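You operate a simulated robot arm through the tools that you are given. There is no shell and no other tool. Be economical: measure what you need, move in short steps, check, and stop when the job is done.

The job below is to be done with a simulated two-armed robot. You get a single attempt, and the scene is never put back.

## Task
Feed two ON HOLD labels and stick them on the two trays on the bench top.
Fine: the first on the pecan tray, the second on the walnut tray; then lock the feed.

It is judged by the outcome, as a careful person would: the job done as asked, and still so three seconds after it is handed in. It fails if anything else is knocked over, pushed out of place, dropped, spilled or broken.

## Robot
Two 6-joint arms with fingered hands on one trunk, on a base that drives. Base frame: it is fixed to the floor where the robot stands at the start and does not move with it; the origin is under the middle of the robot, x ahead of it, y to its left, z up. Readings come in mm, degrees, newtons and seconds.
The left shoulder is at the start at [50, 170, 1060], the right one opposite. With the tool pointing down near the work surface each hand reaches from about 460 to 580 mm from the robot's upright axis, wherever it stands, measured 20 degrees to its own side. Places, roughly: card tube [750, -1250, 750]; day knob [700, 100, 1000]; dimmer knob [600, -1100, 900]; feed lock [700, -100, 900]; green sleeve [1000, -1250, 1250]; label roll [750, -1250, 500]; light box switch [600, -1000, 900]; lot knob [700, -100, 1000]; month knob [700, 0, 1000]; press arm [800, -300, 1100]; press catch [800, -400, 900]; right clamp [700, -500, 900]; sleeve latch [800, -1400, 1000]; small tray [1000, -1250, 1250]; spindle knob [600, 100, 1000]; take-up spool [900, -100, 900]. Payload 3.5 kg a hand.
The TCP of each hand is the grasp point between the finger pads, 26 mm short of the fingertips. In the tool frame z runs along the fingers and y along their closing line. The gripper opens to 132 mm. The gripper's body begins 73 mm behind the TCP. The gripper is a hand of 3 fingers: y runs from the thumb to the fingers, the wrist lies at [0, 0, -234] in the tool frame, and closing takes about 1.5 s.
Orientation is that of the tool frame in the base frame, as [roll, pitch, yaw] about the fixed x, y, z axes, in that order (R = Rz(yaw) Ry(pitch) Rx(roll)). With the fingers straight down and closing along the base's y, the tool's x points along the base's -x, its y along +y and its z along -z.

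## Interface
- The arms move only by the tool nudge_tool. It takes "left_moves", "right_moves" or both (then of equal length, played together; a hand with none holds still); each is a list of rows, each a list of 6 numbers: the shift along the tool's x, y, z in mm, then the turn, a rotation vector about the tool's x, y, z in degrees. In form: [[dx, dy, dz, rx, ry, rz], ...]. A call has 1 to 10 rows; each row shifts and turns the commanded pose from where the row before left it, along the tool's axes as they then stand. "left_hand" and "right_hand" are, for a hand that has rows, the finger opening in mm, from 0 to 132, set as the call begins (left out, the last holds). Rows are played at 5 a second. More than 50 mm and 8.6 degrees between two rows, or a gripper value outside its range, and nothing of the call is played. A pose out of reach is approached as far as the arm can. The call stops where the force on the tool passes 40 N (or 10 N more than at its start, if that is more) or the arm is blocked; 0.2 s more then pass. Each finger travels about 108 mm/s and halts on what it meets, pressing with about 26 N; the grip force reading is that of the motor and also rises with nothing between the fingers. The clock runs only during rows and for 0.2 s after the last one: add rows that do not move to give the fingers time. It gives the time, the measured TCP pose, the force on the tool (base axes), the opening and the grip force at its end, in the units of the frame above (readings bear some noise), with the torque about the TCP (base axes, N m) and any sound that the robot's microphone picked up.
- Cameras (640 x 400 px; columns grow to the right, rows downward): "scene" is now at [39.2, -30.3, 1677.1]; the picture's right is [-0.34, -0.94, 0.00], its down [-0.62, 0.22, -0.75] and it looks along [0.71, -0.26, -0.66] (base axes); focal length 283 px, centre (320, 200). "left" rides on the left gripper at [-61, 3, -92] in its tool frame; the picture's right is [-0.05, -1.00, 0.00], its down [0.83, -0.04, -0.55] and it looks along [0.55, -0.03, 0.83] (tool axes); focal length 230 px, centre (320, 200). "right" rides on the right gripper at [62, 3, -92] in its tool frame; the picture's right is [-0.05, 1.00, 0.00], its down [-0.83, -0.04, -0.56] and it looks along [-0.55, -0.03, 0.83] (tool axes); focal length 230 px, centre (320, 200). There is no depth. A picture from a camera that has moved, and an enlarged one, comes with that camera's place and axes in the base frame and with its lens. The place of the scene camera against the robot may be out by one fixed shift of up to 18 mm in any direction.
- get_image(camera): a new picture of that camera. It takes no simulated time.
- slide_trunk(by): slides the trunk up (or, below 0, down) by that many mm; the arms and the scene camera ride with it, the base frame stays. It gives what a move gives, with no picture.
- roll_base(legs): drives the robot by 1 to 6 legs, each [ahead, left, turn to the left] in mm, mm and degrees, along the robot's own axes; the way and the turn of a leg run together, so that a leg with both is an arc; at most 1500 mm and 180 degrees a leg. The arms and the cameras ride along, it lands a little off, and it stops where it bumps. It gives what a move gives.
- set_fingers(finger1, finger2, thumb_bend, hand): sets how far each is bent, from 0 (flat) to 1 (curled in); at 0.3 the hand is open as for a grip, at 0.7 the pads meet at the TCP. One left out holds its place. A second passes; each finger stops where it meets its share of the squeeze, and holds until it gets a number again. A gripper value or a shape takes the hand back. It gives what a move gives, with no picture; readings hold the bend of each and the force on the fingers (four entries, about 0 where the hand has none), thumb and palm.
- grasp_type(shape, hand): the hand has 3 fingers and takes this shape, open, in about a second: jaw (thumb against the fingers, like two jaws); tri (thumb and two fingers); tip (a fingertip pinch); poke (one finger out to press); point (the index stretched); flat (the hand flat); cup (the hand cupped); fist (a fist). The gripper value then closes the fingers along that shape, each until it touches; the sizes above hold for jaw. It gives what a move gives, with no picture.
- head_to(pan, tilt): turns the head with the scene camera to pan (to the left, within 86 degrees either way) and tilt (down, from -29 to 69), counted from straight ahead of the robot. It gives what a move gives.
- close_up(camera, box): a new picture of the part [left, top, right, bottom] of that camera's present view, enlarged. It takes no simulated time.
- hand_in(): hands the job in; it is judged then, once.

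Go step by step. Nothing tells you exact positions but the pictures and the camera data: compare them with the known pose of the tool, close in by small moves and look again before you grip or let go. The budget is 120 turns and 100 pictures, counting those below and the enlarged ones. Unless the task says otherwise, let go and move clear before handing in, and close with one line.

The tools are called after "Emit:" by a JSON object that holds its "method" and its "body". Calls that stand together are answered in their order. nudge_tool: Moves the arms, as the interface text tells. Its arguments: {"type":"object","properties":{"left_moves":{"type":"array","items":{"type":"array","items":{"type":"number"}}},"left_hand":{"type":"number"},"right_moves":{"type":"array","items":{"type":"array","items":{"type":"number"}}},"right_hand":{"type":"number"}},"required":[]} The other tools are called the same way: slide_trunk (by) slides the trunk up or down; grasp_type (shape, hand) gives the hand a shape; set_fingers (finger1, finger2, thumb_bend, hand) moves the fingers one by one; roll_base (legs) drives the base; head_to (pan, tilt) turns the head that bears the scene camera; get_image (camera) takes a picture; close_up (camera, box) takes an enlarged picture of a part of a camera's view; hand_in () hands the job in.

At the start:

```text
time_s: 0.0
left_tcp_pos: [556.7, -52.4, 1177.2]
left_orientation: [-179.9, 0.0, -180.0]
left_contact_force: [0.1, 0.2, -0.2]
left_ft_torque: [0.04, 0.03, -0.02]
left_width: 131.9
left_grip_force: 0.0
left_shape: jaw
left_bend: [0.3, 0.3, 0.3]
left_finger forces: [0.1, 0.0, 0.0, 0.1, 0.1, 0.0]
right_tcp_pos: [450.1, -450.1, 1176.9]
right_orientation: [-180.0, 0.0, -180.0]
right_contact_force: [0.0, -0.2, 0.2]
right_ft_torque: [-0.01, -0.02, -0.01]
right_width: 132.1
right_grip_force: 0.1
right_shape: jaw
right_bend: [0.3, 0.3, 0.3]
right_finger forces: [0.0, 0.0, 0.0, 0.1, 0.0, 0.0]
trunk travel left (down, up): [-675.0, 35.0]
robot x, y, heading: [-1.1, 0.1, 0.2]
head pan, tilt: [-20.0, 41.0]
```

scene: 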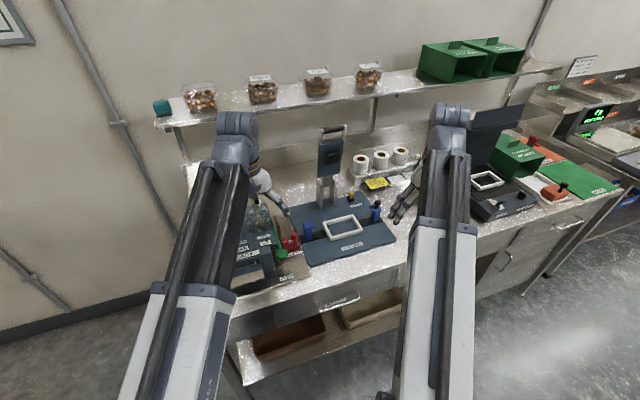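
right: 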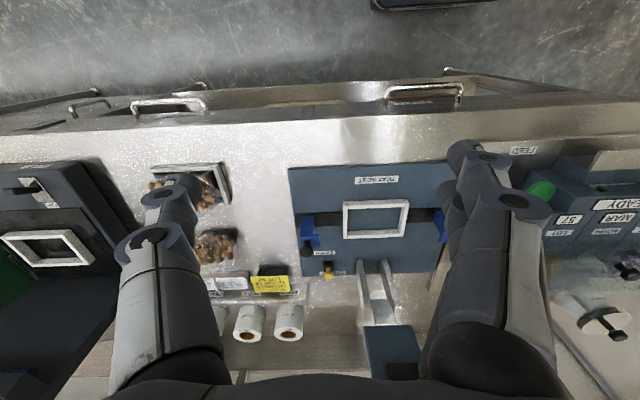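
left: 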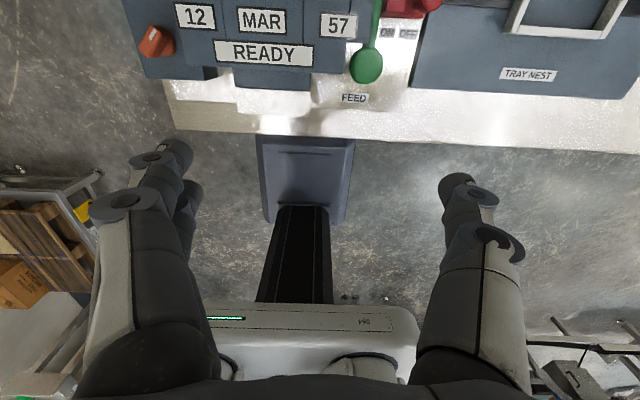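

I see the label printer (READY, 12 MAR 57) with a green feed lever and a red lock, a tray-press in the middle, and two trays on the bench by the right arm. I'll take closer looks first.

Emit:
{"method": "close_up", "body": {"camera": "scene", "box": [220, 180, 420, 305]}}

Emit:
{"method": "close_up", "body": {"camera": "right", "box": [120, 140, 320, 360]}}

Emit:
{"method": "close_up", "body": {"camera": "left", "box": [120, 0, 460, 130]}}

Emit:
{"method": "close_up", "body": {"camera": "right", "box": [440, 120, 640, 360]}}

```text
3.20 times, centred on (320, 242) of scene
camera zoom: at [39.2, -30.3, 1677.1], right [-0.34, -0.94, 0.0], down [-0.62, 0.22, -0.75], along [0.71, -0.26, -0.66], focal length 905 px, centre (320, 64)
```

zoom: 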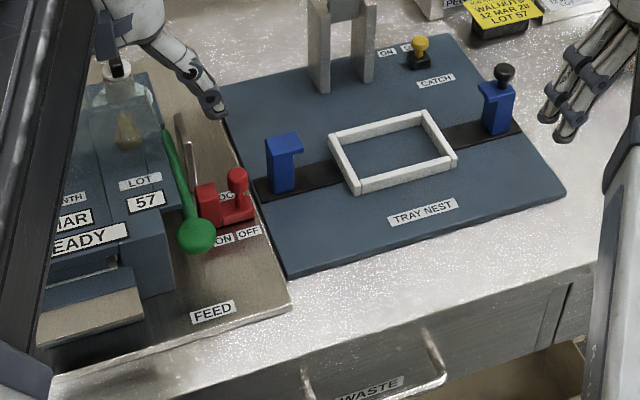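

```text
1.82 times, centred on (220, 250) of right
camera zoom: at [387.5, -445.8, 1268.9], right [0.05, 1.0, 0.0], down [0.83, -0.04, 0.56], along [0.55, -0.03, -0.83], focal length 418 px, centre (502, 109)
```

zoom: 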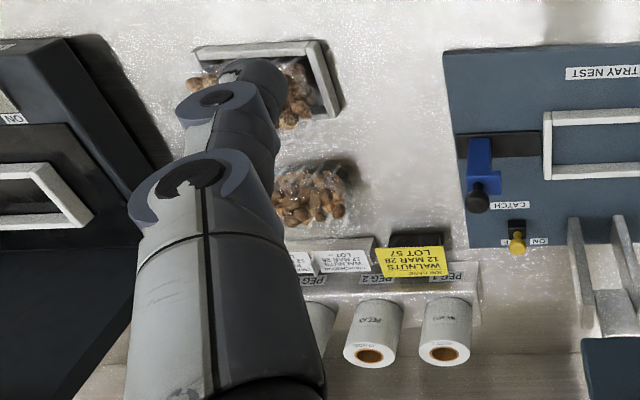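

```text
1.88 times, centred on (290, 65) of left
camera zoom: at [618.0, -47.8, 1268.6], right [0.05, -1.0, 0.0], down [-0.83, -0.04, 0.56], along [-0.55, -0.03, -0.83], focal length 433 px, centre (376, 454)
```

zoom: 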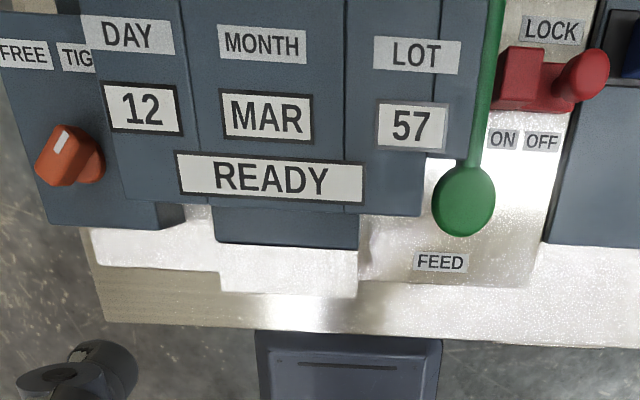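

```text
1.67 times, centred on (540, 240) of right
camera zoom: at [387.5, -445.8, 1268.9], right [0.05, 1.0, 0.0], down [0.83, -0.04, 0.56], along [0.55, -0.03, -0.83], focal length 384 px, centre (-47, 133)
```

zoom: 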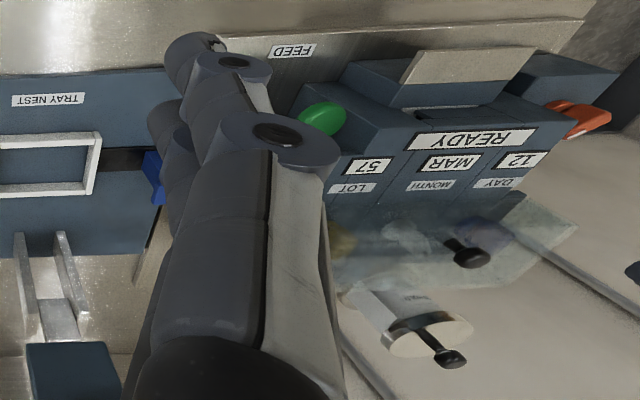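

The arms block the view of the roll and spindle. I'll move the left hand left and turn the head to look around.

Emit:
{"method": "nudge_tool", "body": {"left_moves": [[0, 50, 0, 0, 0, 0], [0, 50, 0, 0, 0, 0], [0, 50, 0, 0, 0, 0], [0, 50, 0, 0, 0, 0], [0, 50, 0, 0, 0, 0], [0, 50, 0, 0, 0, 0], [0, 50, 0, 0, 0, 0], [0, 50, 0, 0, 0, 0]]}}

Emit:
{"method": "head_to", "body": {"pan": -5, "tilt": 45}}

Emit:
{"method": "get_image", "body": {"camera": "scene"}}

```text
time_s: 1.8
left_tcp_pos: [556.4, 348.4, 1176.6]
left_orientation: [-179.9, 0.0, -180.0]
left_contact_force: [-0.2, 0.0, 0.6]
left_ft_torque: [-0.04, 0.0, -0.04]
left_width: 131.8
left_grip_force: 0.2
left_shape: jaw
left_bend: [0.3, 0.3, 0.3]
left_finger forces: [0.0, 0.0, 0.1, 0.1, 0.1, 0.0]
right_tcp_pos: [448.8, -450.4, 1176.9]
right_orientation: [-180.0, 0.0, -180.0]
right_contact_force: [0.4, 0.8, 0.1]
right_ft_torque: [-0.06, -0.02, 0.02]
right_width: 131.9
right_grip_force: 0.1
right_shape: jaw
right_bend: [0.3, 0.3, 0.3]
right_finger forces: [0.0, 0.0, 0.0, 0.1, 0.0, 0.0]
trunk travel left (down, up): [-675.0, 35.0]
robot x, y, heading: [-2.1, -2.0, 0.1]
head pan, tilt: [-20.0, 41.0]
```

```text
time_s: 2.6
left_tcp_pos: [556.1, 348.6, 1175.7]
left_orientation: [-179.9, 0.0, 179.9]
left_contact_force: [0.3, 0.4, -0.7]
left_ft_torque: [0.02, -0.03, -0.03]
left_width: 131.8
left_grip_force: 0.1
left_shape: jaw
left_bend: [0.3, 0.3, 0.3]
left_finger forces: [0.1, 0.1, 0.1, 0.0, 0.1, 0.0]
right_tcp_pos: [449.6, -450.0, 1177.0]
right_orientation: [-180.0, -0.1, -179.9]
right_contact_force: [0.0, 0.4, 0.4]
right_ft_torque: [0.0, 0.0, 0.03]
right_width: 131.9
right_grip_force: 0.0
right_shape: jaw
right_bend: [0.3, 0.3, 0.3]
right_finger forces: [0.0, 0.0, 0.1, 0.0, 0.0, 0.0]
trunk travel left (down, up): [-675.0, 35.0]
robot x, y, heading: [-1.0, 0.1, -0.3]
head pan, tilt: [-5.0, 45.0]
```

```text
92 pictures are left
camera scene: at [41.0, -8.5, 1671.4], right [-0.09, -1.0, 0.0], down [-0.7, 0.06, -0.71], along [0.7, -0.06, -0.71], focal length 283 px, centre (320, 200)
```

scene: 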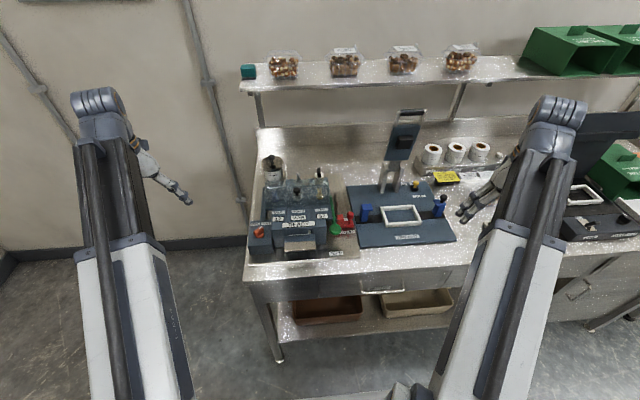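

Emit:
{"method": "close_up", "body": {"camera": "scene", "box": [240, 145, 350, 265]}}

Emit:
{"method": "close_up", "body": {"camera": "scene", "box": [340, 110, 540, 250]}}

Emit:
{"method": "close_up", "body": {"camera": "scene", "box": [240, 20, 500, 90]}}

```text
3.33 times, centred on (295, 205) of scene
camera zoom: at [41.0, -8.5, 1671.4], right [-0.09, -1.0, 0.0], down [-0.7, 0.06, -0.71], along [0.7, -0.06, -0.71], focal length 943 px, centre (403, 183)
```

zoom: 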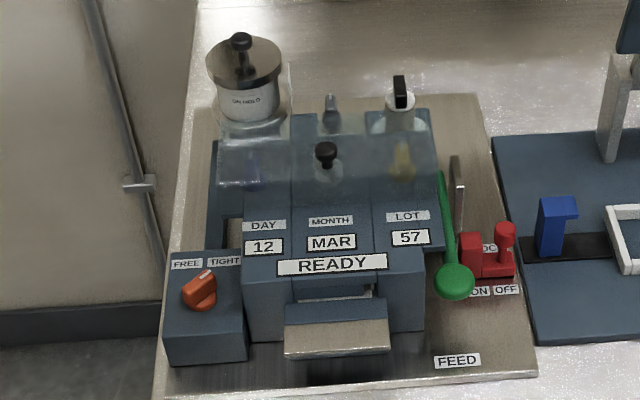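

```text
2.86 times, centred on (440, 180) of scene
camera zoom: at [41.0, -8.5, 1671.4], right [-0.09, -1.0, 0.0], down [-0.7, 0.06, -0.71], along [0.7, -0.06, -0.71], focal length 808 px, centre (-23, 257)
```

zoom: 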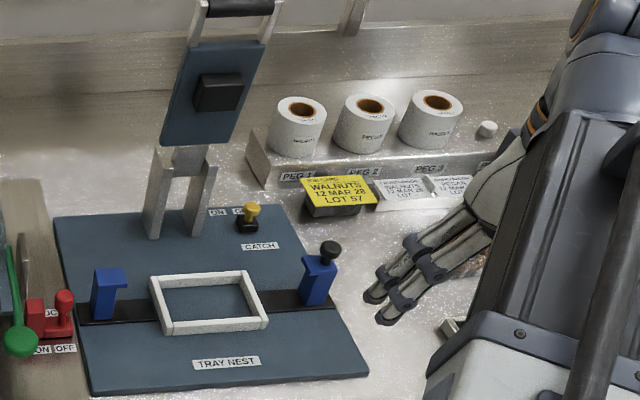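

```text
2.46 times, centred on (370, 55) of scene
camera zoom: at [41.0, -8.5, 1671.4], right [-0.09, -1.0, 0.0], down [-0.7, 0.06, -0.71], along [0.7, -0.06, -0.71], focal length 696 px, centre (197, 557)
```

zoom: 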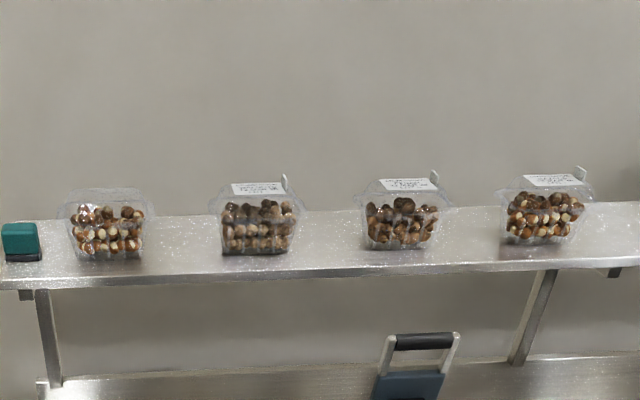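

The ON HOLD roll is loaded, the printer reads READY, and the lock is at OFF. Next I'll swing the right arm off the trays so I can see them.

Emit:
{"method": "nudge_tool", "body": {"right_moves": [[0, 50, 0, 0, 0, 0], [0, 50, 0, 0, 0, 0], [0, 50, 0, 0, 0, 0], [0, 50, 0, 0, 0, 0], [0, 50, 0, 0, 0, 0], [0, 50, 0, 0, 0, 0], [0, 50, 0, 0, 0, 0]]}}

Emit:
{"method": "head_to", "body": {"pan": -45, "tilt": 38}}

Emit:
{"method": "get_image", "body": {"camera": "scene"}}

Emit:
{"method": "get_image", "body": {"camera": "right"}}

```text
time_s: 4.2
left_tcp_pos: [556.8, 348.2, 1176.0]
left_orientation: [-180.0, 0.0, -180.0]
left_contact_force: [-0.1, 0.4, -0.4]
left_ft_torque: [-0.03, -0.01, 0.02]
left_width: 131.8
left_grip_force: 0.1
left_shape: jaw
left_bend: [0.3, 0.3, 0.3]
left_finger forces: [0.1, 0.0, 0.0, 0.0, 0.0, 0.1]
right_tcp_pos: [460.7, -103.9, 1152.2]
right_orientation: [180.0, 0.2, 179.9]
right_contact_force: [0.2, 0.8, -0.6]
right_ft_torque: [0.03, -0.01, 0.0]
right_width: 131.8
right_grip_force: 0.0
right_shape: jaw
right_bend: [0.3, 0.3, 0.3]
right_finger forces: [0.0, 0.1, 0.0, 0.0, 0.0, 0.0]
right hand out of reach, approached as far as the arm can: row 2, 3, 4
trunk travel left (down, up): [-675.0, 35.0]
robot x, y, heading: [-1.9, -2.3, 0.0]
head pan, tilt: [-5.0, 45.0]
```

```text
time_s: 5.2
left_tcp_pos: [555.4, 348.3, 1175.2]
left_orientation: [-179.9, 0.0, 179.9]
left_contact_force: [-0.5, -0.2, 0.3]
left_ft_torque: [0.03, -0.03, 0.03]
left_width: 131.7
left_grip_force: 0.1
left_shape: jaw
left_bend: [0.3, 0.3, 0.3]
left_finger forces: [0.0, 0.1, 0.0, 0.0, 0.1, 0.0]
right_tcp_pos: [460.4, -105.9, 1152.6]
right_orientation: [180.0, 0.2, 180.0]
right_contact_force: [0.2, 0.3, -0.2]
right_ft_torque: [-0.02, -0.03, 0.01]
right_width: 131.9
right_grip_force: 0.1
right_shape: jaw
right_bend: [0.3, 0.3, 0.3]
right_finger forces: [0.0, 0.0, 0.0, 0.0, 0.0, 0.0]
trunk travel left (down, up): [-675.0, 35.0]
robot x, y, heading: [0.9, -3.7, 0.1]
head pan, tilt: [-45.0, 38.0]
```

```text
88 pictures are left
camera scene: at [21.1, -62.3, 1681.6], right [-0.71, -0.71, 0.0], down [-0.44, 0.43, -0.79], along [0.56, -0.56, -0.62], focal length 283 px, centre (320, 200)
```

scene: 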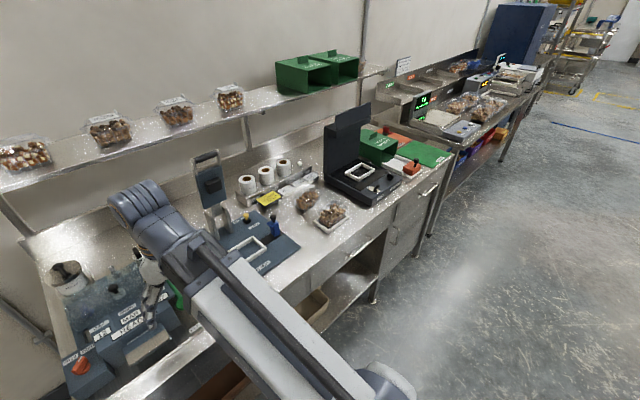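

```text
87 pictures are left
camera right: at [398.5, -101.0, 1244.9], right [0.05, 1.0, 0.0], down [0.83, -0.04, 0.56], along [0.56, -0.03, -0.83], focal length 230 px, centre (320, 200)
```

right: 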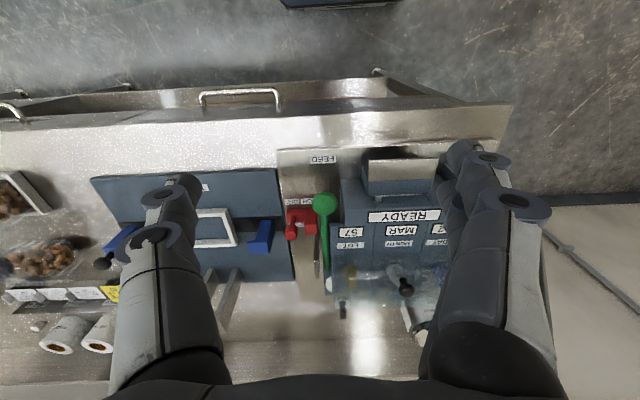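

Emit:
{"method": "close_up", "body": {"camera": "scene", "box": [230, 140, 390, 240]}}

Emit:
{"method": "close_up", "body": {"camera": "right", "box": [260, 130, 460, 330]}}

```text
4.00 times, centred on (310, 190) of scene
camera zoom: at [21.1, -62.3, 1681.6], right [-0.71, -0.71, 0.0], down [-0.44, 0.43, -0.79], along [0.56, -0.56, -0.62], focal length 1131 px, centre (360, 240)
```

zoom: 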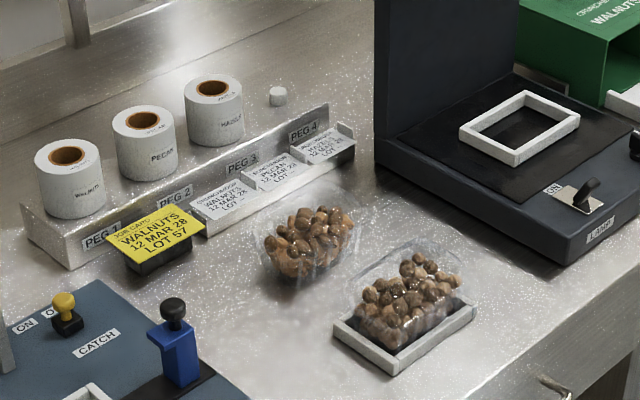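

```text
2.00 times, centred on (360, 230) of right
camera zoom: at [398.5, -101.0, 1244.9], right [0.05, 1.0, 0.0], down [0.83, -0.04, 0.56], along [0.56, -0.03, -0.83], focal length 460 px, centre (240, 140)
```

zoom: 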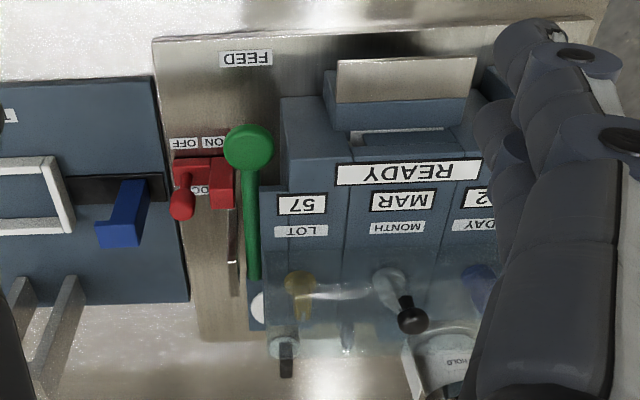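

The trays lie at about (587,-698) and (741,-699), and the feed lever ball at about (603,-107,945). I'll return the right arm, shift the base so the left hand covers the printer, and look closely at the lever.

Emit:
{"method": "nudge_tool", "body": {"right_moves": [[0, -50, -20, 0, 0, 0], [0, -50, 0, 0, 0, 0], [0, -50, 0, 0, 0, 0], [0, -50, 0, 0, 0, 0], [0, -50, 0, 0, 0, 0], [0, -50, 0, 0, 0, 0], [0, -50, 0, 0, 0, 0]]}}

Emit:
{"method": "roll_base", "body": {"legs": [[60, -150, 0]]}}

Emit:
{"method": "nudge_tool", "body": {"left_moves": [[20, -50, 0, 0, 0, 0], [20, -50, 0, 0, 0, 0], [10, -50, 0, 0, 0, 0], [0, -50, 0, 0, 0, 0], [0, -50, 0, 0, 0, 0]]}}

Emit:
{"method": "get_image", "body": {"camera": "left"}}

```text
refused: row 1 steps farther than a row can; nothing moved
```

```text
time_s: 6.7
left_tcp_pos: [615.2, 196.6, 1176.5]
left_orientation: [-180.0, 0.1, 179.9]
left_contact_force: [0.5, -0.1, -0.2]
left_ft_torque: [0.02, 0.01, -0.02]
left_width: 131.9
left_grip_force: 0.1
left_shape: jaw
left_bend: [0.3, 0.3, 0.3]
left_finger forces: [0.1, 0.0, 0.0, 0.1, 0.0, 0.0]
right_tcp_pos: [518.7, -256.2, 1152.8]
right_orientation: [179.9, 0.1, -180.0]
right_contact_force: [0.5, 0.4, -0.1]
right_ft_torque: [0.06, 0.04, 0.03]
right_width: 131.6
right_grip_force: 0.1
right_shape: jaw
right_bend: [0.3, 0.3, 0.3]
right_finger forces: [0.0, 0.0, 0.1, 0.1, 0.0, 0.1]
trunk travel left (down, up): [-675.0, 35.0]
robot x, y, heading: [57.5, -148.2, -0.2]
head pan, tilt: [-45.0, 38.0]
```

```text
refused: row 1 steps farther than a row can; nothing moved
```

```text
84 pictures are left
camera left: at [677.5, 200.7, 1267.7], right [0.05, -1.0, 0.0], down [-0.83, -0.04, 0.56], along [-0.55, -0.03, -0.83], focal length 230 px, centre (320, 200)
```

left: 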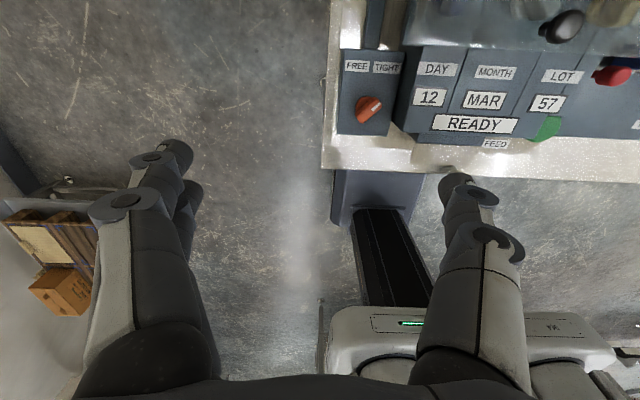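

The base moved. I'll now move the arms in step sizes within the limit and use the right wrist camera, which looks forward, to view the lever.

Emit:
{"method": "get_image", "body": {"camera": "right"}}

Emit:
{"method": "head_to", "body": {"pan": 10, "tilt": 48}}

Emit:
{"method": "get_image", "body": {"camera": "scene"}}

```text
83 pictures are left
camera right: at [457.4, -252.4, 1244.7], right [0.05, 1.0, 0.0], down [0.83, -0.04, 0.56], along [0.56, -0.03, -0.83], focal length 230 px, centre (320, 200)
```

right: 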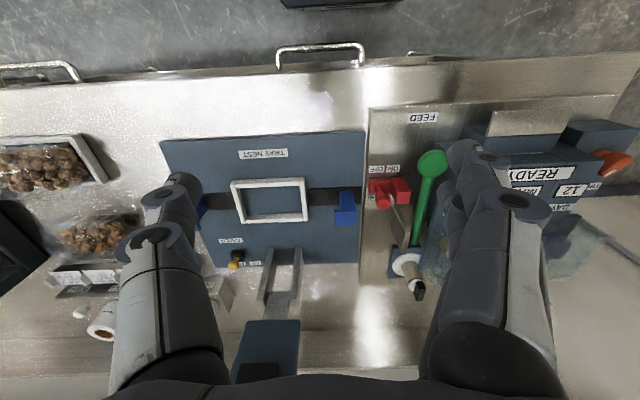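

```text
time_s: 7.9
left_tcp_pos: [615.4, 196.7, 1177.0]
left_orientation: [-180.0, 0.0, -179.9]
left_contact_force: [0.1, 0.1, 0.2]
left_ft_torque: [0.01, -0.02, 0.03]
left_width: 131.7
left_grip_force: 0.0
left_shape: jaw
left_bend: [0.3, 0.3, 0.3]
left_finger forces: [0.0, 0.0, 0.0, 0.0, 0.0, 0.0]
right_tcp_pos: [519.3, -255.7, 1153.3]
right_orientation: [-180.0, 0.2, 180.0]
right_contact_force: [0.0, -0.3, -0.7]
right_ft_torque: [-0.01, 0.01, -0.01]
right_width: 132.0
right_grip_force: 0.2
right_shape: jaw
right_bend: [0.3, 0.3, 0.3]
right_finger forces: [0.0, 0.0, 0.1, 0.0, 0.0, 0.0]
trunk travel left (down, up): [-675.0, 35.0]
robot x, y, heading: [60.8, -150.5, -0.1]
head pan, tilt: [10.0, 48.0]
```

```text
82 pictures are left
camera scene: at [96.1, -138.3, 1667.2], right [0.17, -0.98, 0.0], down [-0.73, -0.13, -0.67], along [0.66, 0.12, -0.74], focal length 283 px, centre (320, 200)
```

scene: 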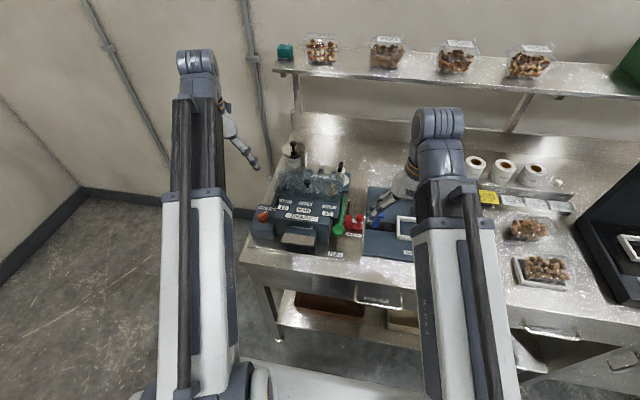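

Emit:
{"method": "close_up", "body": {"camera": "right", "box": [350, 90, 500, 310]}}

Emit:
{"method": "close_up", "body": {"camera": "scene", "box": [245, 135, 375, 270]}}

Emit:
{"method": "close_up", "body": {"camera": "scene", "box": [470, 150, 600, 310]}}

Emit:
{"method": "close_up", "body": {"camera": "right", "box": [0, 110, 170, 280]}}

```text
1.82 times, centred on (425, 200) of right
camera zoom: at [457.0, -251.4, 1244.9], right [0.05, 1.0, 0.0], down [0.83, -0.04, 0.56], along [0.56, -0.03, -0.83], focal length 418 px, centre (129, 200)
```

zoom: 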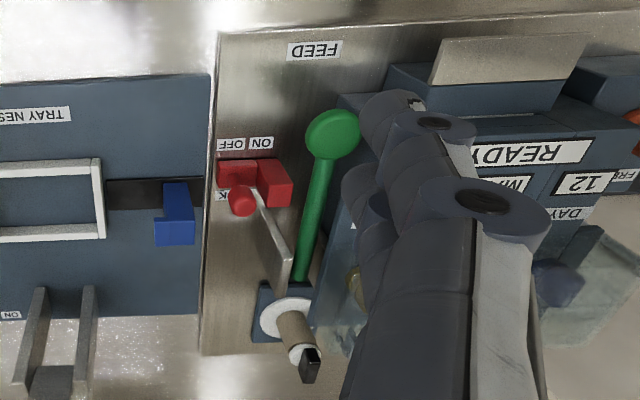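

```text
2.96 times, centred on (310, 202) of scene
camera zoom: at [96.1, -138.3, 1667.2], right [0.17, -0.98, 0.0], down [-0.73, -0.13, -0.67], along [0.66, 0.12, -0.74], focal length 838 px, centre (350, 193)
```

zoom: 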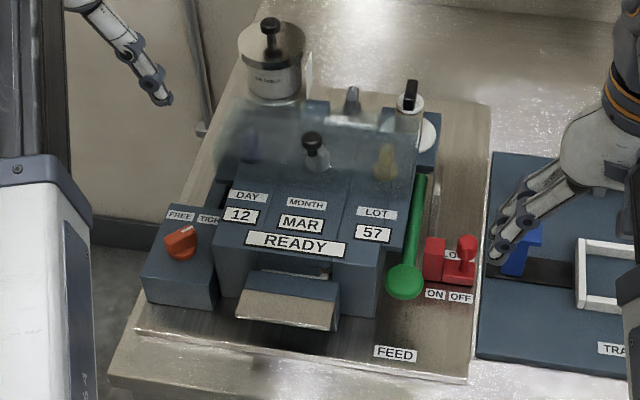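

```text
2.50 times, centred on (535, 230) of scene
camera zoom: at [96.1, -138.3, 1667.2], right [0.17, -0.98, 0.0], down [-0.73, -0.13, -0.67], along [0.66, 0.12, -0.74], focal length 707 px, centre (-218, 125)
```

zoom: 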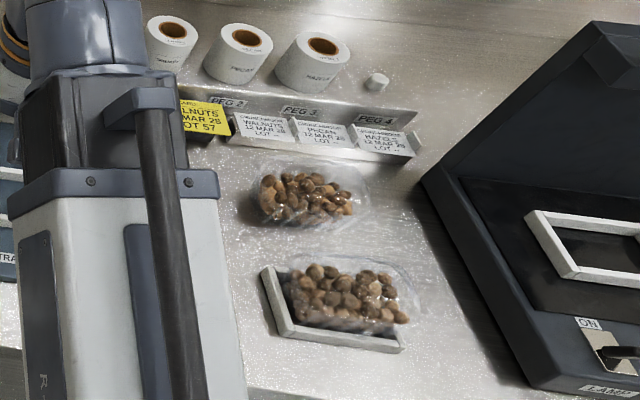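

```text
2.35 times, centred on (85, 195) of right
camera zoom: at [457.0, -251.4, 1244.9], right [0.05, 1.0, 0.0], down [0.83, -0.04, 0.56], along [0.56, -0.03, -0.83], focal length 541 px, centre (873, 212)
```

zoom: 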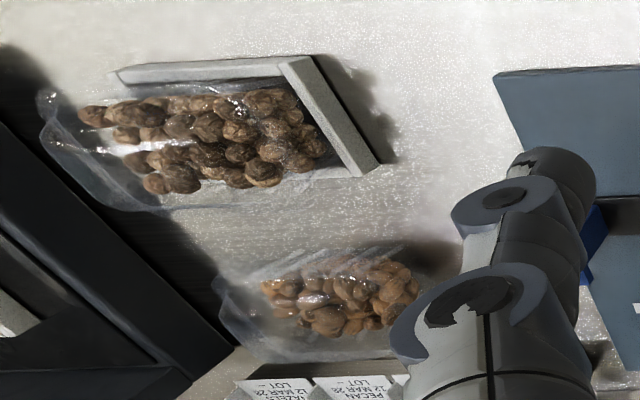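

The lever ball triangulates to about (604,-104,945), with the lever hinged toward the back. Far tray looks like pecans, near one walnuts. I'll move the right arm clear and bring the closed left hand above the ball.

Emit:
{"method": "nudge_tool", "body": {"right_moves": [[0, -48, 0, 0, 0, 0], [0, -48, 0, 0, 0, 0], [0, -48, 0, 0, 0, 0], [0, -48, 0, 0, 0, 0], [0, -48, 0, 0, 0, 0], [0, 0, 0, 0, 0, 0]]}}

Emit:
{"method": "nudge_tool", "body": {"left_moves": [[0, -50, 0, 0, 0, 0], [0, -50, 0, 0, 0, 0], [0, -50, 0, 0, 0, 0], [0, -50, 0, 0, 0, 0], [0, -50, 0, 0, 0, 0], [11, -48, 0, 0, 0, 0], [0, 0, 45, 0, 0, 0], [0, 0, 45, 0, 0, 0], [0, 0, 45, 0, 0, 0], [0, 0, 0, 0, 0, 0]], "left_hand": 0}}

Emit:
{"method": "get_image", "body": {"camera": "scene"}}

Emit:
{"method": "get_image", "body": {"camera": "left"}}

```text
time_s: 9.3
left_tcp_pos: [615.1, 198.4, 1177.2]
left_orientation: [-179.9, 0.1, 180.0]
left_contact_force: [-0.6, -0.1, 0.3]
left_ft_torque: [-0.01, -0.03, -0.03]
left_width: 131.9
left_grip_force: 0.1
left_shape: jaw
left_bend: [0.3, 0.3, 0.3]
left_finger forces: [0.1, 0.0, 0.0, 0.0, 0.0, 0.0]
right_tcp_pos: [519.8, -496.1, 1152.9]
right_orientation: [-180.0, 0.2, 180.0]
right_contact_force: [-0.3, -0.3, -0.7]
right_ft_torque: [0.03, -0.02, -0.03]
right_width: 131.8
right_grip_force: 0.1
right_shape: jaw
right_bend: [0.3, 0.3, 0.3]
right_finger forces: [0.0, 0.0, 0.0, 0.1, 0.1, 0.0]
trunk travel left (down, up): [-675.0, 35.0]
robot x, y, heading: [59.5, -151.2, -0.2]
head pan, tilt: [10.0, 48.0]
```

```text
time_s: 11.5
left_tcp_pos: [601.6, -103.3, 1038.3]
left_orientation: [-179.9, 0.0, -179.9]
left_contact_force: [-1.0, -0.5, -0.1]
left_ft_torque: [-0.01, -0.01, -0.01]
left_width: 0.2
left_grip_force: 26.3
left_shape: jaw
left_bend: [0.64, 0.64, 0.67]
left_finger forces: [0.0, 0.0, 0.0, 0.0, 0.0, 0.0]
right_tcp_pos: [520.1, -495.3, 1154.0]
right_orientation: [180.0, 0.2, 180.0]
right_contact_force: [-0.5, 0.2, 0.5]
right_ft_torque: [0.0, 0.01, 0.01]
right_width: 131.6
right_grip_force: 0.1
right_shape: jaw
right_bend: [0.3, 0.3, 0.3]
right_finger forces: [0.0, 0.0, 0.2, 0.0, 0.1, 0.1]
trunk travel left (down, up): [-675.0, 35.0]
robot x, y, heading: [58.7, -149.1, -0.4]
head pan, tilt: [10.0, 48.0]
```

```text
77 pictures are left
camera scene: at [96.1, -138.3, 1667.2], right [0.17, -0.98, 0.0], down [-0.73, -0.13, -0.67], along [0.66, 0.12, -0.74], focal length 283 px, centre (320, 200)
```

scene: 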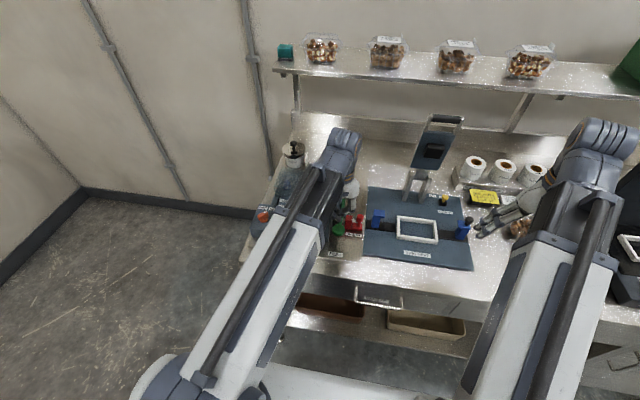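

```text
76 pictures are left
camera left: at [664.5, -97.6, 1130.0], right [0.05, -1.0, 0.0], down [-0.83, -0.04, 0.55], along [-0.55, -0.03, -0.83], focal length 230 px, centre (320, 200)
```

left: 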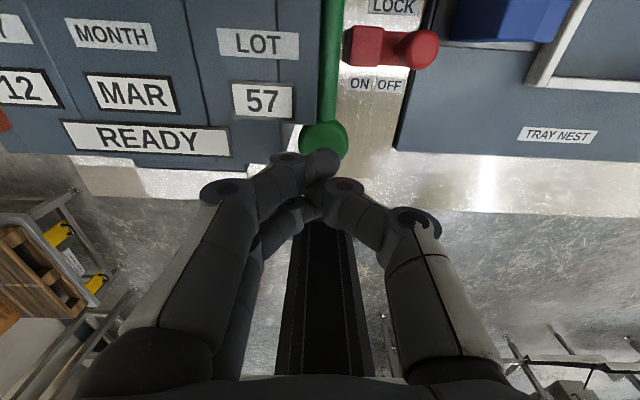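

The ball is right below the fingertips at (604,-104). I'll press down in small steps.

Emit:
{"method": "nudge_tool", "body": {"left_moves": [[0, 0, 15, 0, 0, 0], [0, 0, 15, 0, 0, 0], [0, 0, 10, 0, 0, 0], [0, 0, 5, 0, 0, 0], [0, 0, 5, 0, 0, 0], [0, 0, 5, 0, 0, 0], [0, 0, 5, 0, 0, 0], [0, 0, 5, 0, 0, 0], [0, 0, 5, 0, 0, 0]]}}

Emit:
{"method": "get_image", "body": {"camera": "left"}}

```text
time_s: 13.5
left_tcp_pos: [602.0, -105.5, 972.7]
left_orientation: [-180.0, 0.3, 179.9]
left_contact_force: [-3.8, -16.3, 28.6]
left_ft_torque: [0.86, -0.11, 0.09]
left_width: 0.2
left_grip_force: 26.5
left_shape: jaw
left_bend: [0.67, 0.66, 0.74]
left_finger forces: [16.7, 13.8, 0.0, 0.1, 0.1, 0.0]
right_tcp_pos: [518.6, -497.6, 1153.2]
right_orientation: [179.9, 0.2, 180.0]
right_contact_force: [-0.3, 0.3, -0.4]
right_ft_torque: [-0.01, 0.03, 0.03]
right_width: 132.1
right_grip_force: 0.1
right_shape: jaw
right_bend: [0.3, 0.3, 0.3]
right_finger forces: [0.1, 0.0, 0.1, 0.0, 0.0, 0.0]
trunk travel left (down, up): [-675.0, 35.0]
robot x, y, heading: [56.6, -152.8, -0.1]
head pan, tilt: [10.0, 48.0]
```

```text
75 pictures are left
camera left: at [664.4, -99.6, 1064.9], right [0.05, -1.0, 0.0], down [-0.83, -0.04, 0.55], along [-0.55, -0.03, -0.83], focal length 230 px, centre (320, 200)
```

left: 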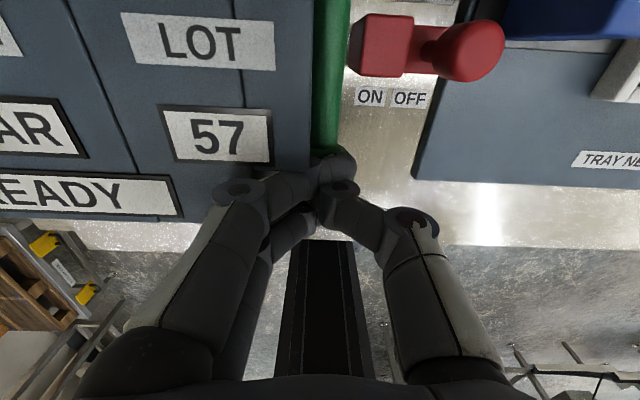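

Pressing met about 29 N with a sideways part, so I may have caught the printer's edge. I'll back up and check what the lever did, and try the poke shape.

Emit:
{"method": "nudge_tool", "body": {"left_moves": [[0, 0, -40, 0, 0, 0], [0, 0, -40, 0, 0, 0]]}}

Emit:
{"method": "grasp_type", "body": {"hand": "left", "shape": "poke"}}

Emit:
{"method": "get_image", "body": {"camera": "left"}}

Emit:
{"method": "close_up", "body": {"camera": "scene", "box": [245, 135, 375, 270]}}

```text
time_s: 14.1
left_tcp_pos: [604.2, -99.7, 1049.5]
left_orientation: [-180.0, 0.0, 180.0]
left_contact_force: [-0.1, 0.1, 0.1]
left_ft_torque: [-0.04, 0.02, -0.04]
left_width: 0.0
left_grip_force: 25.7
left_shape: jaw
left_bend: [0.67, 0.67, 0.74]
left_finger forces: [0.0, 0.0, 0.1, 0.0, 0.0, 0.1]
right_tcp_pos: [520.3, -494.6, 1153.2]
right_orientation: [179.9, 0.2, -180.0]
right_contact_force: [-0.3, -0.1, 0.2]
right_ft_torque: [-0.02, 0.03, 0.01]
right_width: 132.1
right_grip_force: 0.0
right_shape: jaw
right_bend: [0.3, 0.3, 0.3]
right_finger forces: [0.1, 0.0, 0.1, 0.1, 0.1, 0.0]
trunk travel left (down, up): [-675.0, 35.0]
robot x, y, heading: [56.8, -149.5, 0.0]
head pan, tilt: [10.0, 48.0]
```

```text
time_s: 15.0
left_tcp_pos: [602.3, -101.7, 1049.6]
left_orientation: [-179.9, -0.1, -180.0]
left_contact_force: [0.9, -0.8, 0.4]
left_ft_torque: [0.02, 0.02, 0.02]
left_width: 0.1
left_grip_force: 0.1
left_shape: poke
left_bend: [0.98, 0.98, 1.0]
left_finger forces: [0.0, 0.1, 0.0, 0.1, 0.0, 0.1]
right_tcp_pos: [519.7, -495.0, 1152.6]
right_orientation: [180.0, 0.2, 179.9]
right_contact_force: [0.6, 0.1, -0.4]
right_ft_torque: [0.01, 0.01, 0.01]
right_width: 131.8
right_grip_force: 0.1
right_shape: jaw
right_bend: [0.3, 0.3, 0.3]
right_finger forces: [0.0, 0.1, 0.0, 0.0, 0.0, 0.1]
trunk travel left (down, up): [-675.0, 35.0]
robot x, y, heading: [55.6, -148.5, 0.0]
head pan, tilt: [10.0, 48.0]
```

```text
74 pictures are left
camera left: at [665.8, -97.2, 1141.1], right [0.05, -1.0, 0.0], down [-0.83, -0.04, 0.56], along [-0.55, -0.03, -0.83], focal length 230 px, centre (320, 200)
```

left: 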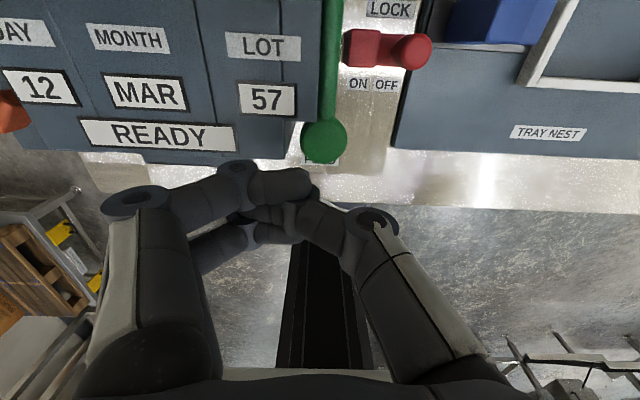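

```text
2.96 times, centred on (310, 202) of scene
camera zoom: at [96.0, -138.3, 1667.1], right [0.17, -0.98, 0.0], down [-0.73, -0.13, -0.67], along [0.66, 0.12, -0.74], focal length 838 px, centre (350, 193)
```

zoom: 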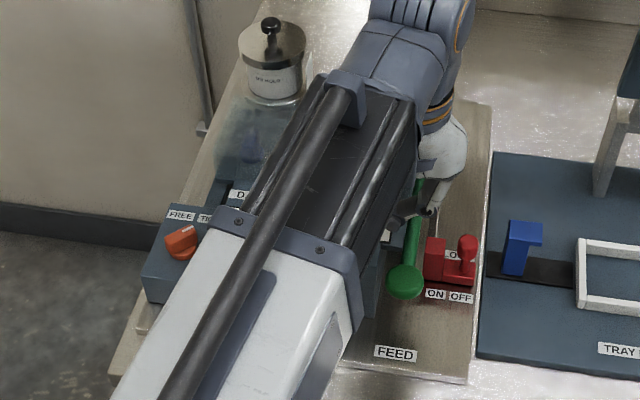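

The lever hasn't moved; I likely hit the printer's side. I'll go back to a closed jaw, offset about 15 mm to the right, and press again.

Emit:
{"method": "grasp_type", "body": {"hand": "left", "shape": "jaw"}}

Emit:
{"method": "nudge_tool", "body": {"left_moves": [[3, -16, 0, 0, 0, 0], [0, 0, 0, 0, 0, 0], [0, 0, 0, 0, 0, 0], [0, 0, 0, 0, 0, 0], [0, 0, 0, 0, 0, 0], [0, 0, 0, 0, 0, 0], [0, 0, 0, 0, 0, 0], [0, 0, 20, 0, 0, 0], [0, 0, 20, 0, 0, 0], [0, 0, 10, 0, 0, 0]], "left_hand": 0}}

Emit:
{"method": "get_image", "body": {"camera": "left"}}

```text
time_s: 15.9
left_tcp_pos: [603.5, -101.8, 1048.9]
left_orientation: [-179.9, 0.0, -180.0]
left_contact_force: [1.8, 0.2, -0.1]
left_ft_torque: [0.0, 0.0, 0.01]
left_width: 132.0
left_grip_force: 0.0
left_shape: jaw
left_bend: [0.3, 0.3, 0.3]
left_finger forces: [0.0, 0.0, 0.0, 0.0, 0.1, 0.0]
right_tcp_pos: [520.0, -495.7, 1153.8]
right_orientation: [-180.0, 0.3, 180.0]
right_contact_force: [0.9, 0.5, -0.5]
right_ft_torque: [0.01, 0.02, -0.02]
right_width: 131.7
right_grip_force: 0.2
right_shape: jaw
right_bend: [0.3, 0.3, 0.3]
right_finger forces: [0.0, 0.1, 0.1, 0.0, 0.0, 0.0]
trunk travel left (down, up): [-675.0, 35.0]
robot x, y, heading: [64.0, -152.6, -0.2]
head pan, tilt: [10.0, 48.0]
```

```text
time_s: 18.1
left_tcp_pos: [601.0, -116.4, 1001.5]
left_orientation: [-180.0, -0.1, 180.0]
left_contact_force: [0.0, 0.3, -1.1]
left_ft_torque: [-0.03, 0.02, 0.02]
left_width: 0.0
left_grip_force: 26.1
left_shape: jaw
left_bend: [0.64, 0.64, 0.67]
left_finger forces: [0.0, 0.0, 0.0, 0.0, 0.0, 0.1]
right_tcp_pos: [519.7, -495.2, 1153.8]
right_orientation: [-180.0, 0.2, -180.0]
right_contact_force: [-0.1, -0.4, 0.0]
right_ft_torque: [0.02, -0.03, -0.01]
right_width: 132.1
right_grip_force: 0.0
right_shape: jaw
right_bend: [0.3, 0.3, 0.3]
right_finger forces: [0.0, 0.0, 0.1, 0.0, 0.0, 0.0]
trunk travel left (down, up): [-675.0, 35.0]
robot x, y, heading: [60.2, -150.5, 0.2]
head pan, tilt: [10.0, 48.0]
```

```text
72 pictures are left
camera left: at [663.2, -111.6, 1093.0], right [0.05, -1.0, 0.0], down [-0.83, -0.04, 0.55], along [-0.55, -0.03, -0.83], focal length 230 px, centre (320, 200)
```

left: 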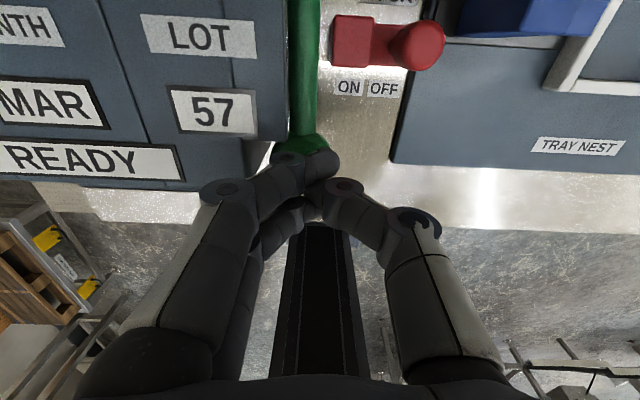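

Tips are at about z 975, just above the ball with the fingers over it. Pressing down in small steps.

Emit:
{"method": "nudge_tool", "body": {"left_moves": [[0, 0, 5, 0, 0, 0], [0, 0, 5, 0, 0, 0], [0, 0, 5, 0, 0, 0], [0, 0, 5, 0, 0, 0], [0, 0, 5, 0, 0, 0], [0, 0, 5, 0, 0, 0], [0, 0, 5, 0, 0, 0], [0, 0, 5, 0, 0, 0]]}}

Emit:
{"method": "get_image", "body": {"camera": "left"}}

```text
time_s: 19.9
left_tcp_pos: [600.5, -116.9, 961.0]
left_orientation: [-179.8, -0.1, -180.0]
left_contact_force: [-0.3, 0.4, 0.9]
left_ft_torque: [0.03, 0.02, 0.01]
left_width: 0.1
left_grip_force: 26.6
left_shape: jaw
left_bend: [0.64, 0.64, 0.67]
left_finger forces: [0.1, 0.0, 0.0, 0.0, 0.1, 0.0]
right_tcp_pos: [519.2, -495.6, 1153.4]
right_orientation: [180.0, 0.1, -180.0]
right_contact_force: [0.7, 0.0, -0.6]
right_ft_torque: [0.02, -0.03, -0.02]
right_width: 131.7
right_grip_force: 0.0
right_shape: jaw
right_bend: [0.3, 0.3, 0.3]
right_finger forces: [0.0, 0.0, 0.1, 0.0, 0.0, 0.0]
trunk travel left (down, up): [-675.0, 35.0]
robot x, y, heading: [58.4, -150.6, 0.0]
head pan, tilt: [10.0, 48.0]
```

```text
71 pictures are left
camera left: at [662.9, -112.9, 1053.5], right [0.05, -1.0, 0.0], down [-0.83, -0.04, 0.56], along [-0.55, -0.03, -0.83], focal length 230 px, centre (320, 200)
```

left: 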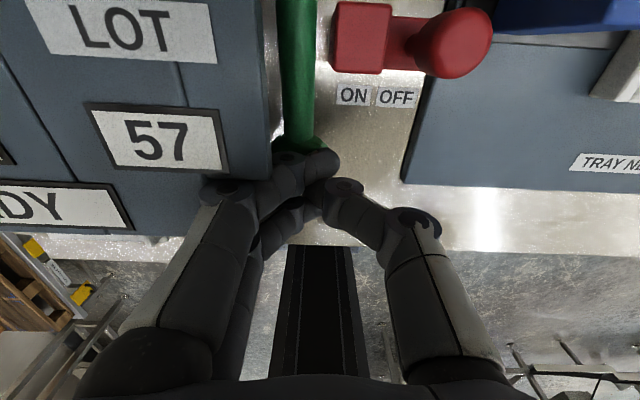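

Emit:
{"method": "close_up", "body": {"camera": "scene", "box": [305, 185, 375, 270]}}

Emit:
{"method": "close_up", "body": {"camera": "right", "box": [440, 60, 640, 260]}}

```text
4.71 times, centred on (340, 228) of scene
camera zoom: at [96.0, -138.3, 1667.1], right [0.17, -0.98, 0.0], down [-0.73, -0.13, -0.67], along [0.66, 0.12, -0.74], focal length 1331 px, centre (226, 71)
```

zoom: 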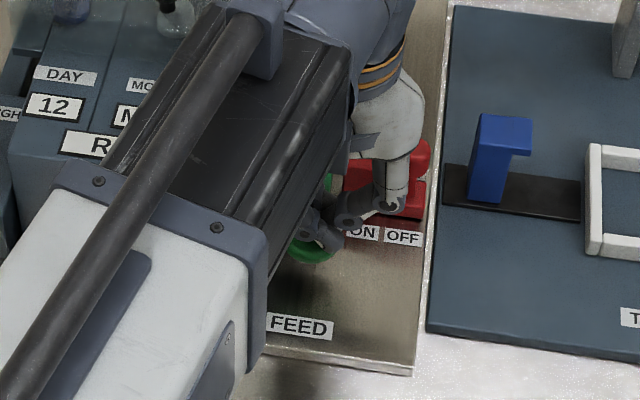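

```text
2.00 times, centred on (540, 160) of right
camera zoom: at [458.0, -491.9, 1245.3], right [0.05, 1.0, 0.0], down [0.83, -0.04, 0.56], along [0.56, -0.03, -0.83], focal length 460 px, centre (-120, 280)
```

zoom: 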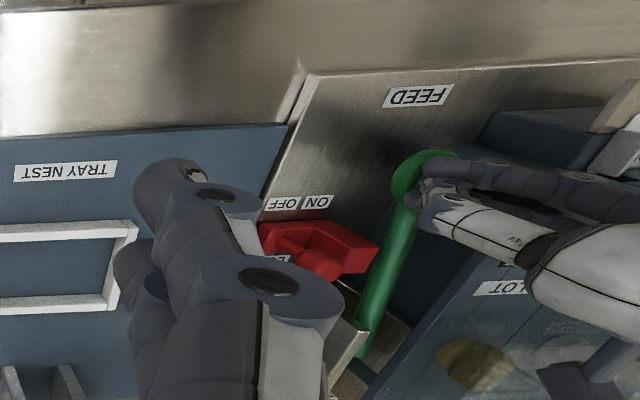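

The ball appears to have gone down about 15–20 mm with little force, so the lever presses down lightly. I'll keep pressing.

Emit:
{"method": "nudge_tool", "body": {"left_moves": [[0, 0, 4, 0, 0, 0], [0, 0, 4, 0, 0, 0], [0, 0, 4, 0, 0, 0], [0, 0, 4, 0, 0, 0], [0, 0, 4, 0, 0, 0], [0, 0, 0, 0, 0, 0]]}}

Emit:
{"method": "close_up", "body": {"camera": "scene", "box": [305, 185, 375, 270]}}

Emit:
{"method": "get_image", "body": {"camera": "left"}}

```text
time_s: 21.3
left_tcp_pos: [599.4, -120.3, 944.2]
left_orientation: [-179.6, 0.2, 179.8]
left_contact_force: [-9.5, -6.5, 25.2]
left_ft_torque: [0.07, 0.04, 0.02]
left_width: 0.0
left_grip_force: 25.8
left_shape: jaw
left_bend: [0.67, 0.67, 0.74]
left_finger forces: [0.0, 0.0, 0.0, 0.0, 49.5, 0.0]
right_tcp_pos: [517.4, -495.6, 1154.9]
right_orientation: [-180.0, 0.3, 180.0]
right_contact_force: [0.4, 0.0, 1.1]
right_ft_torque: [-0.02, -0.04, 0.0]
right_width: 131.9
right_grip_force: 0.0
right_shape: jaw
right_bend: [0.3, 0.3, 0.3]
right_finger forces: [0.0, 0.0, 0.1, 0.0, 0.0, 0.0]
trunk travel left (down, up): [-675.0, 35.0]
robot x, y, heading: [58.1, -147.5, 0.2]
head pan, tilt: [10.0, 48.0]
stopped in row 6 (left hand): the force on the tool passed its limit at 41 N (the readings are from after the stop); the commanded pose is now the measured one
```

```text
4.71 times, centred on (340, 228) of scene
camera zoom: at [93.0, -139.0, 1667.2], right [0.17, -0.98, 0.0], down [-0.73, -0.13, -0.67], along [0.66, 0.12, -0.74], focal length 1331 px, centre (226, 71)
```

zoom: 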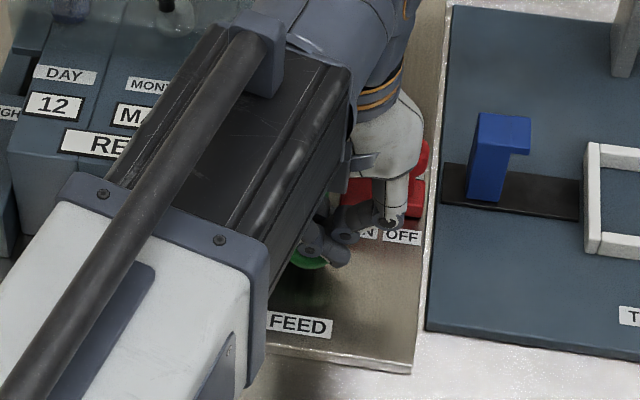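

```text
67 pictures are left
camera left: at [661.0, -115.2, 1037.2], right [0.05, -1.0, 0.01], down [-0.83, -0.04, 0.55], along [-0.55, -0.03, -0.83], focal length 230 px, centre (320, 200)
```

left: 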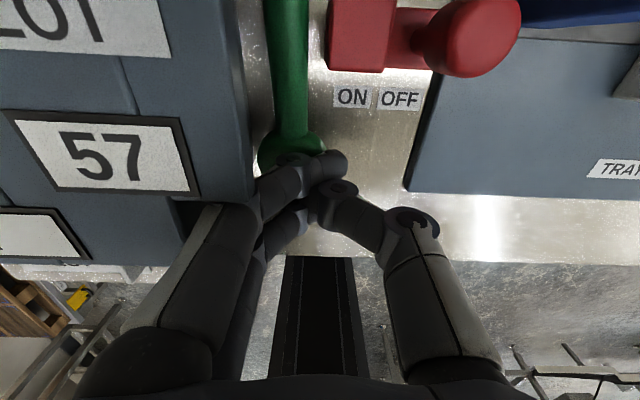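

The ball is now down near the base plate. I'll lift off and check whether a label came out and whether the lever springs back.

Emit:
{"method": "nudge_tool", "body": {"left_moves": [[0, 0, -40, 0, 0, 0], [0, 0, -40, 0, 0, 0], [0, 0, -40, 0, 0, 0], [0, 50, 0, 0, 0, 0], [0, 50, 0, 0, 0, 0], [0, 50, 0, 0, 0, 0], [0, 50, 0, 0, 0, 0], [0, 50, 0, 0, 0, 0], [0, 50, 0, 0, 0, 0]]}}

Emit:
{"method": "close_up", "body": {"camera": "scene", "box": [245, 135, 375, 270]}}

```text
time_s: 23.3
left_tcp_pos: [600.6, 183.1, 1062.6]
left_orientation: [-179.8, 0.1, 179.9]
left_contact_force: [-0.5, -0.5, 0.0]
left_ft_torque: [-0.02, 0.01, 0.03]
left_width: 0.2
left_grip_force: 25.9
left_shape: jaw
left_bend: [0.67, 0.67, 0.73]
left_finger forces: [0.1, 0.1, 0.1, 0.1, 0.0, 0.0]
right_tcp_pos: [520.2, -494.6, 1154.1]
right_orientation: [180.0, 0.2, 180.0]
right_contact_force: [0.3, -0.2, -0.3]
right_ft_torque: [0.0, 0.05, -0.02]
right_width: 132.0
right_grip_force: 0.1
right_shape: jaw
right_bend: [0.3, 0.3, 0.3]
right_finger forces: [0.0, 0.0, 0.0, 0.0, 0.1, 0.1]
trunk travel left (down, up): [-675.0, 35.0]
robot x, y, heading: [59.7, -153.9, -0.2]
head pan, tilt: [10.0, 48.0]
```

```text
2.96 times, centred on (310, 202) of scene
camera zoom: at [96.0, -137.9, 1667.1], right [0.17, -0.98, 0.0], down [-0.73, -0.13, -0.67], along [0.66, 0.12, -0.74], focal length 838 px, centre (350, 193)
```

zoom: 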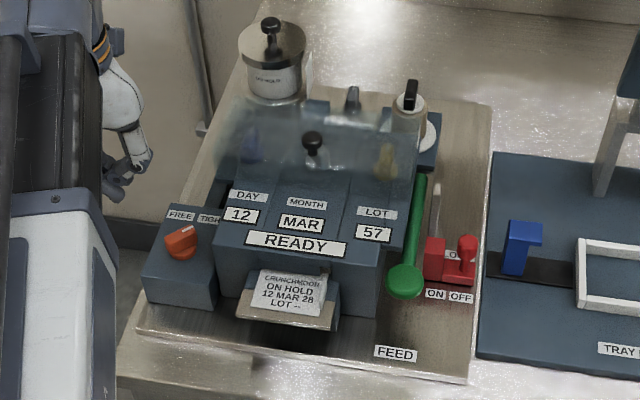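

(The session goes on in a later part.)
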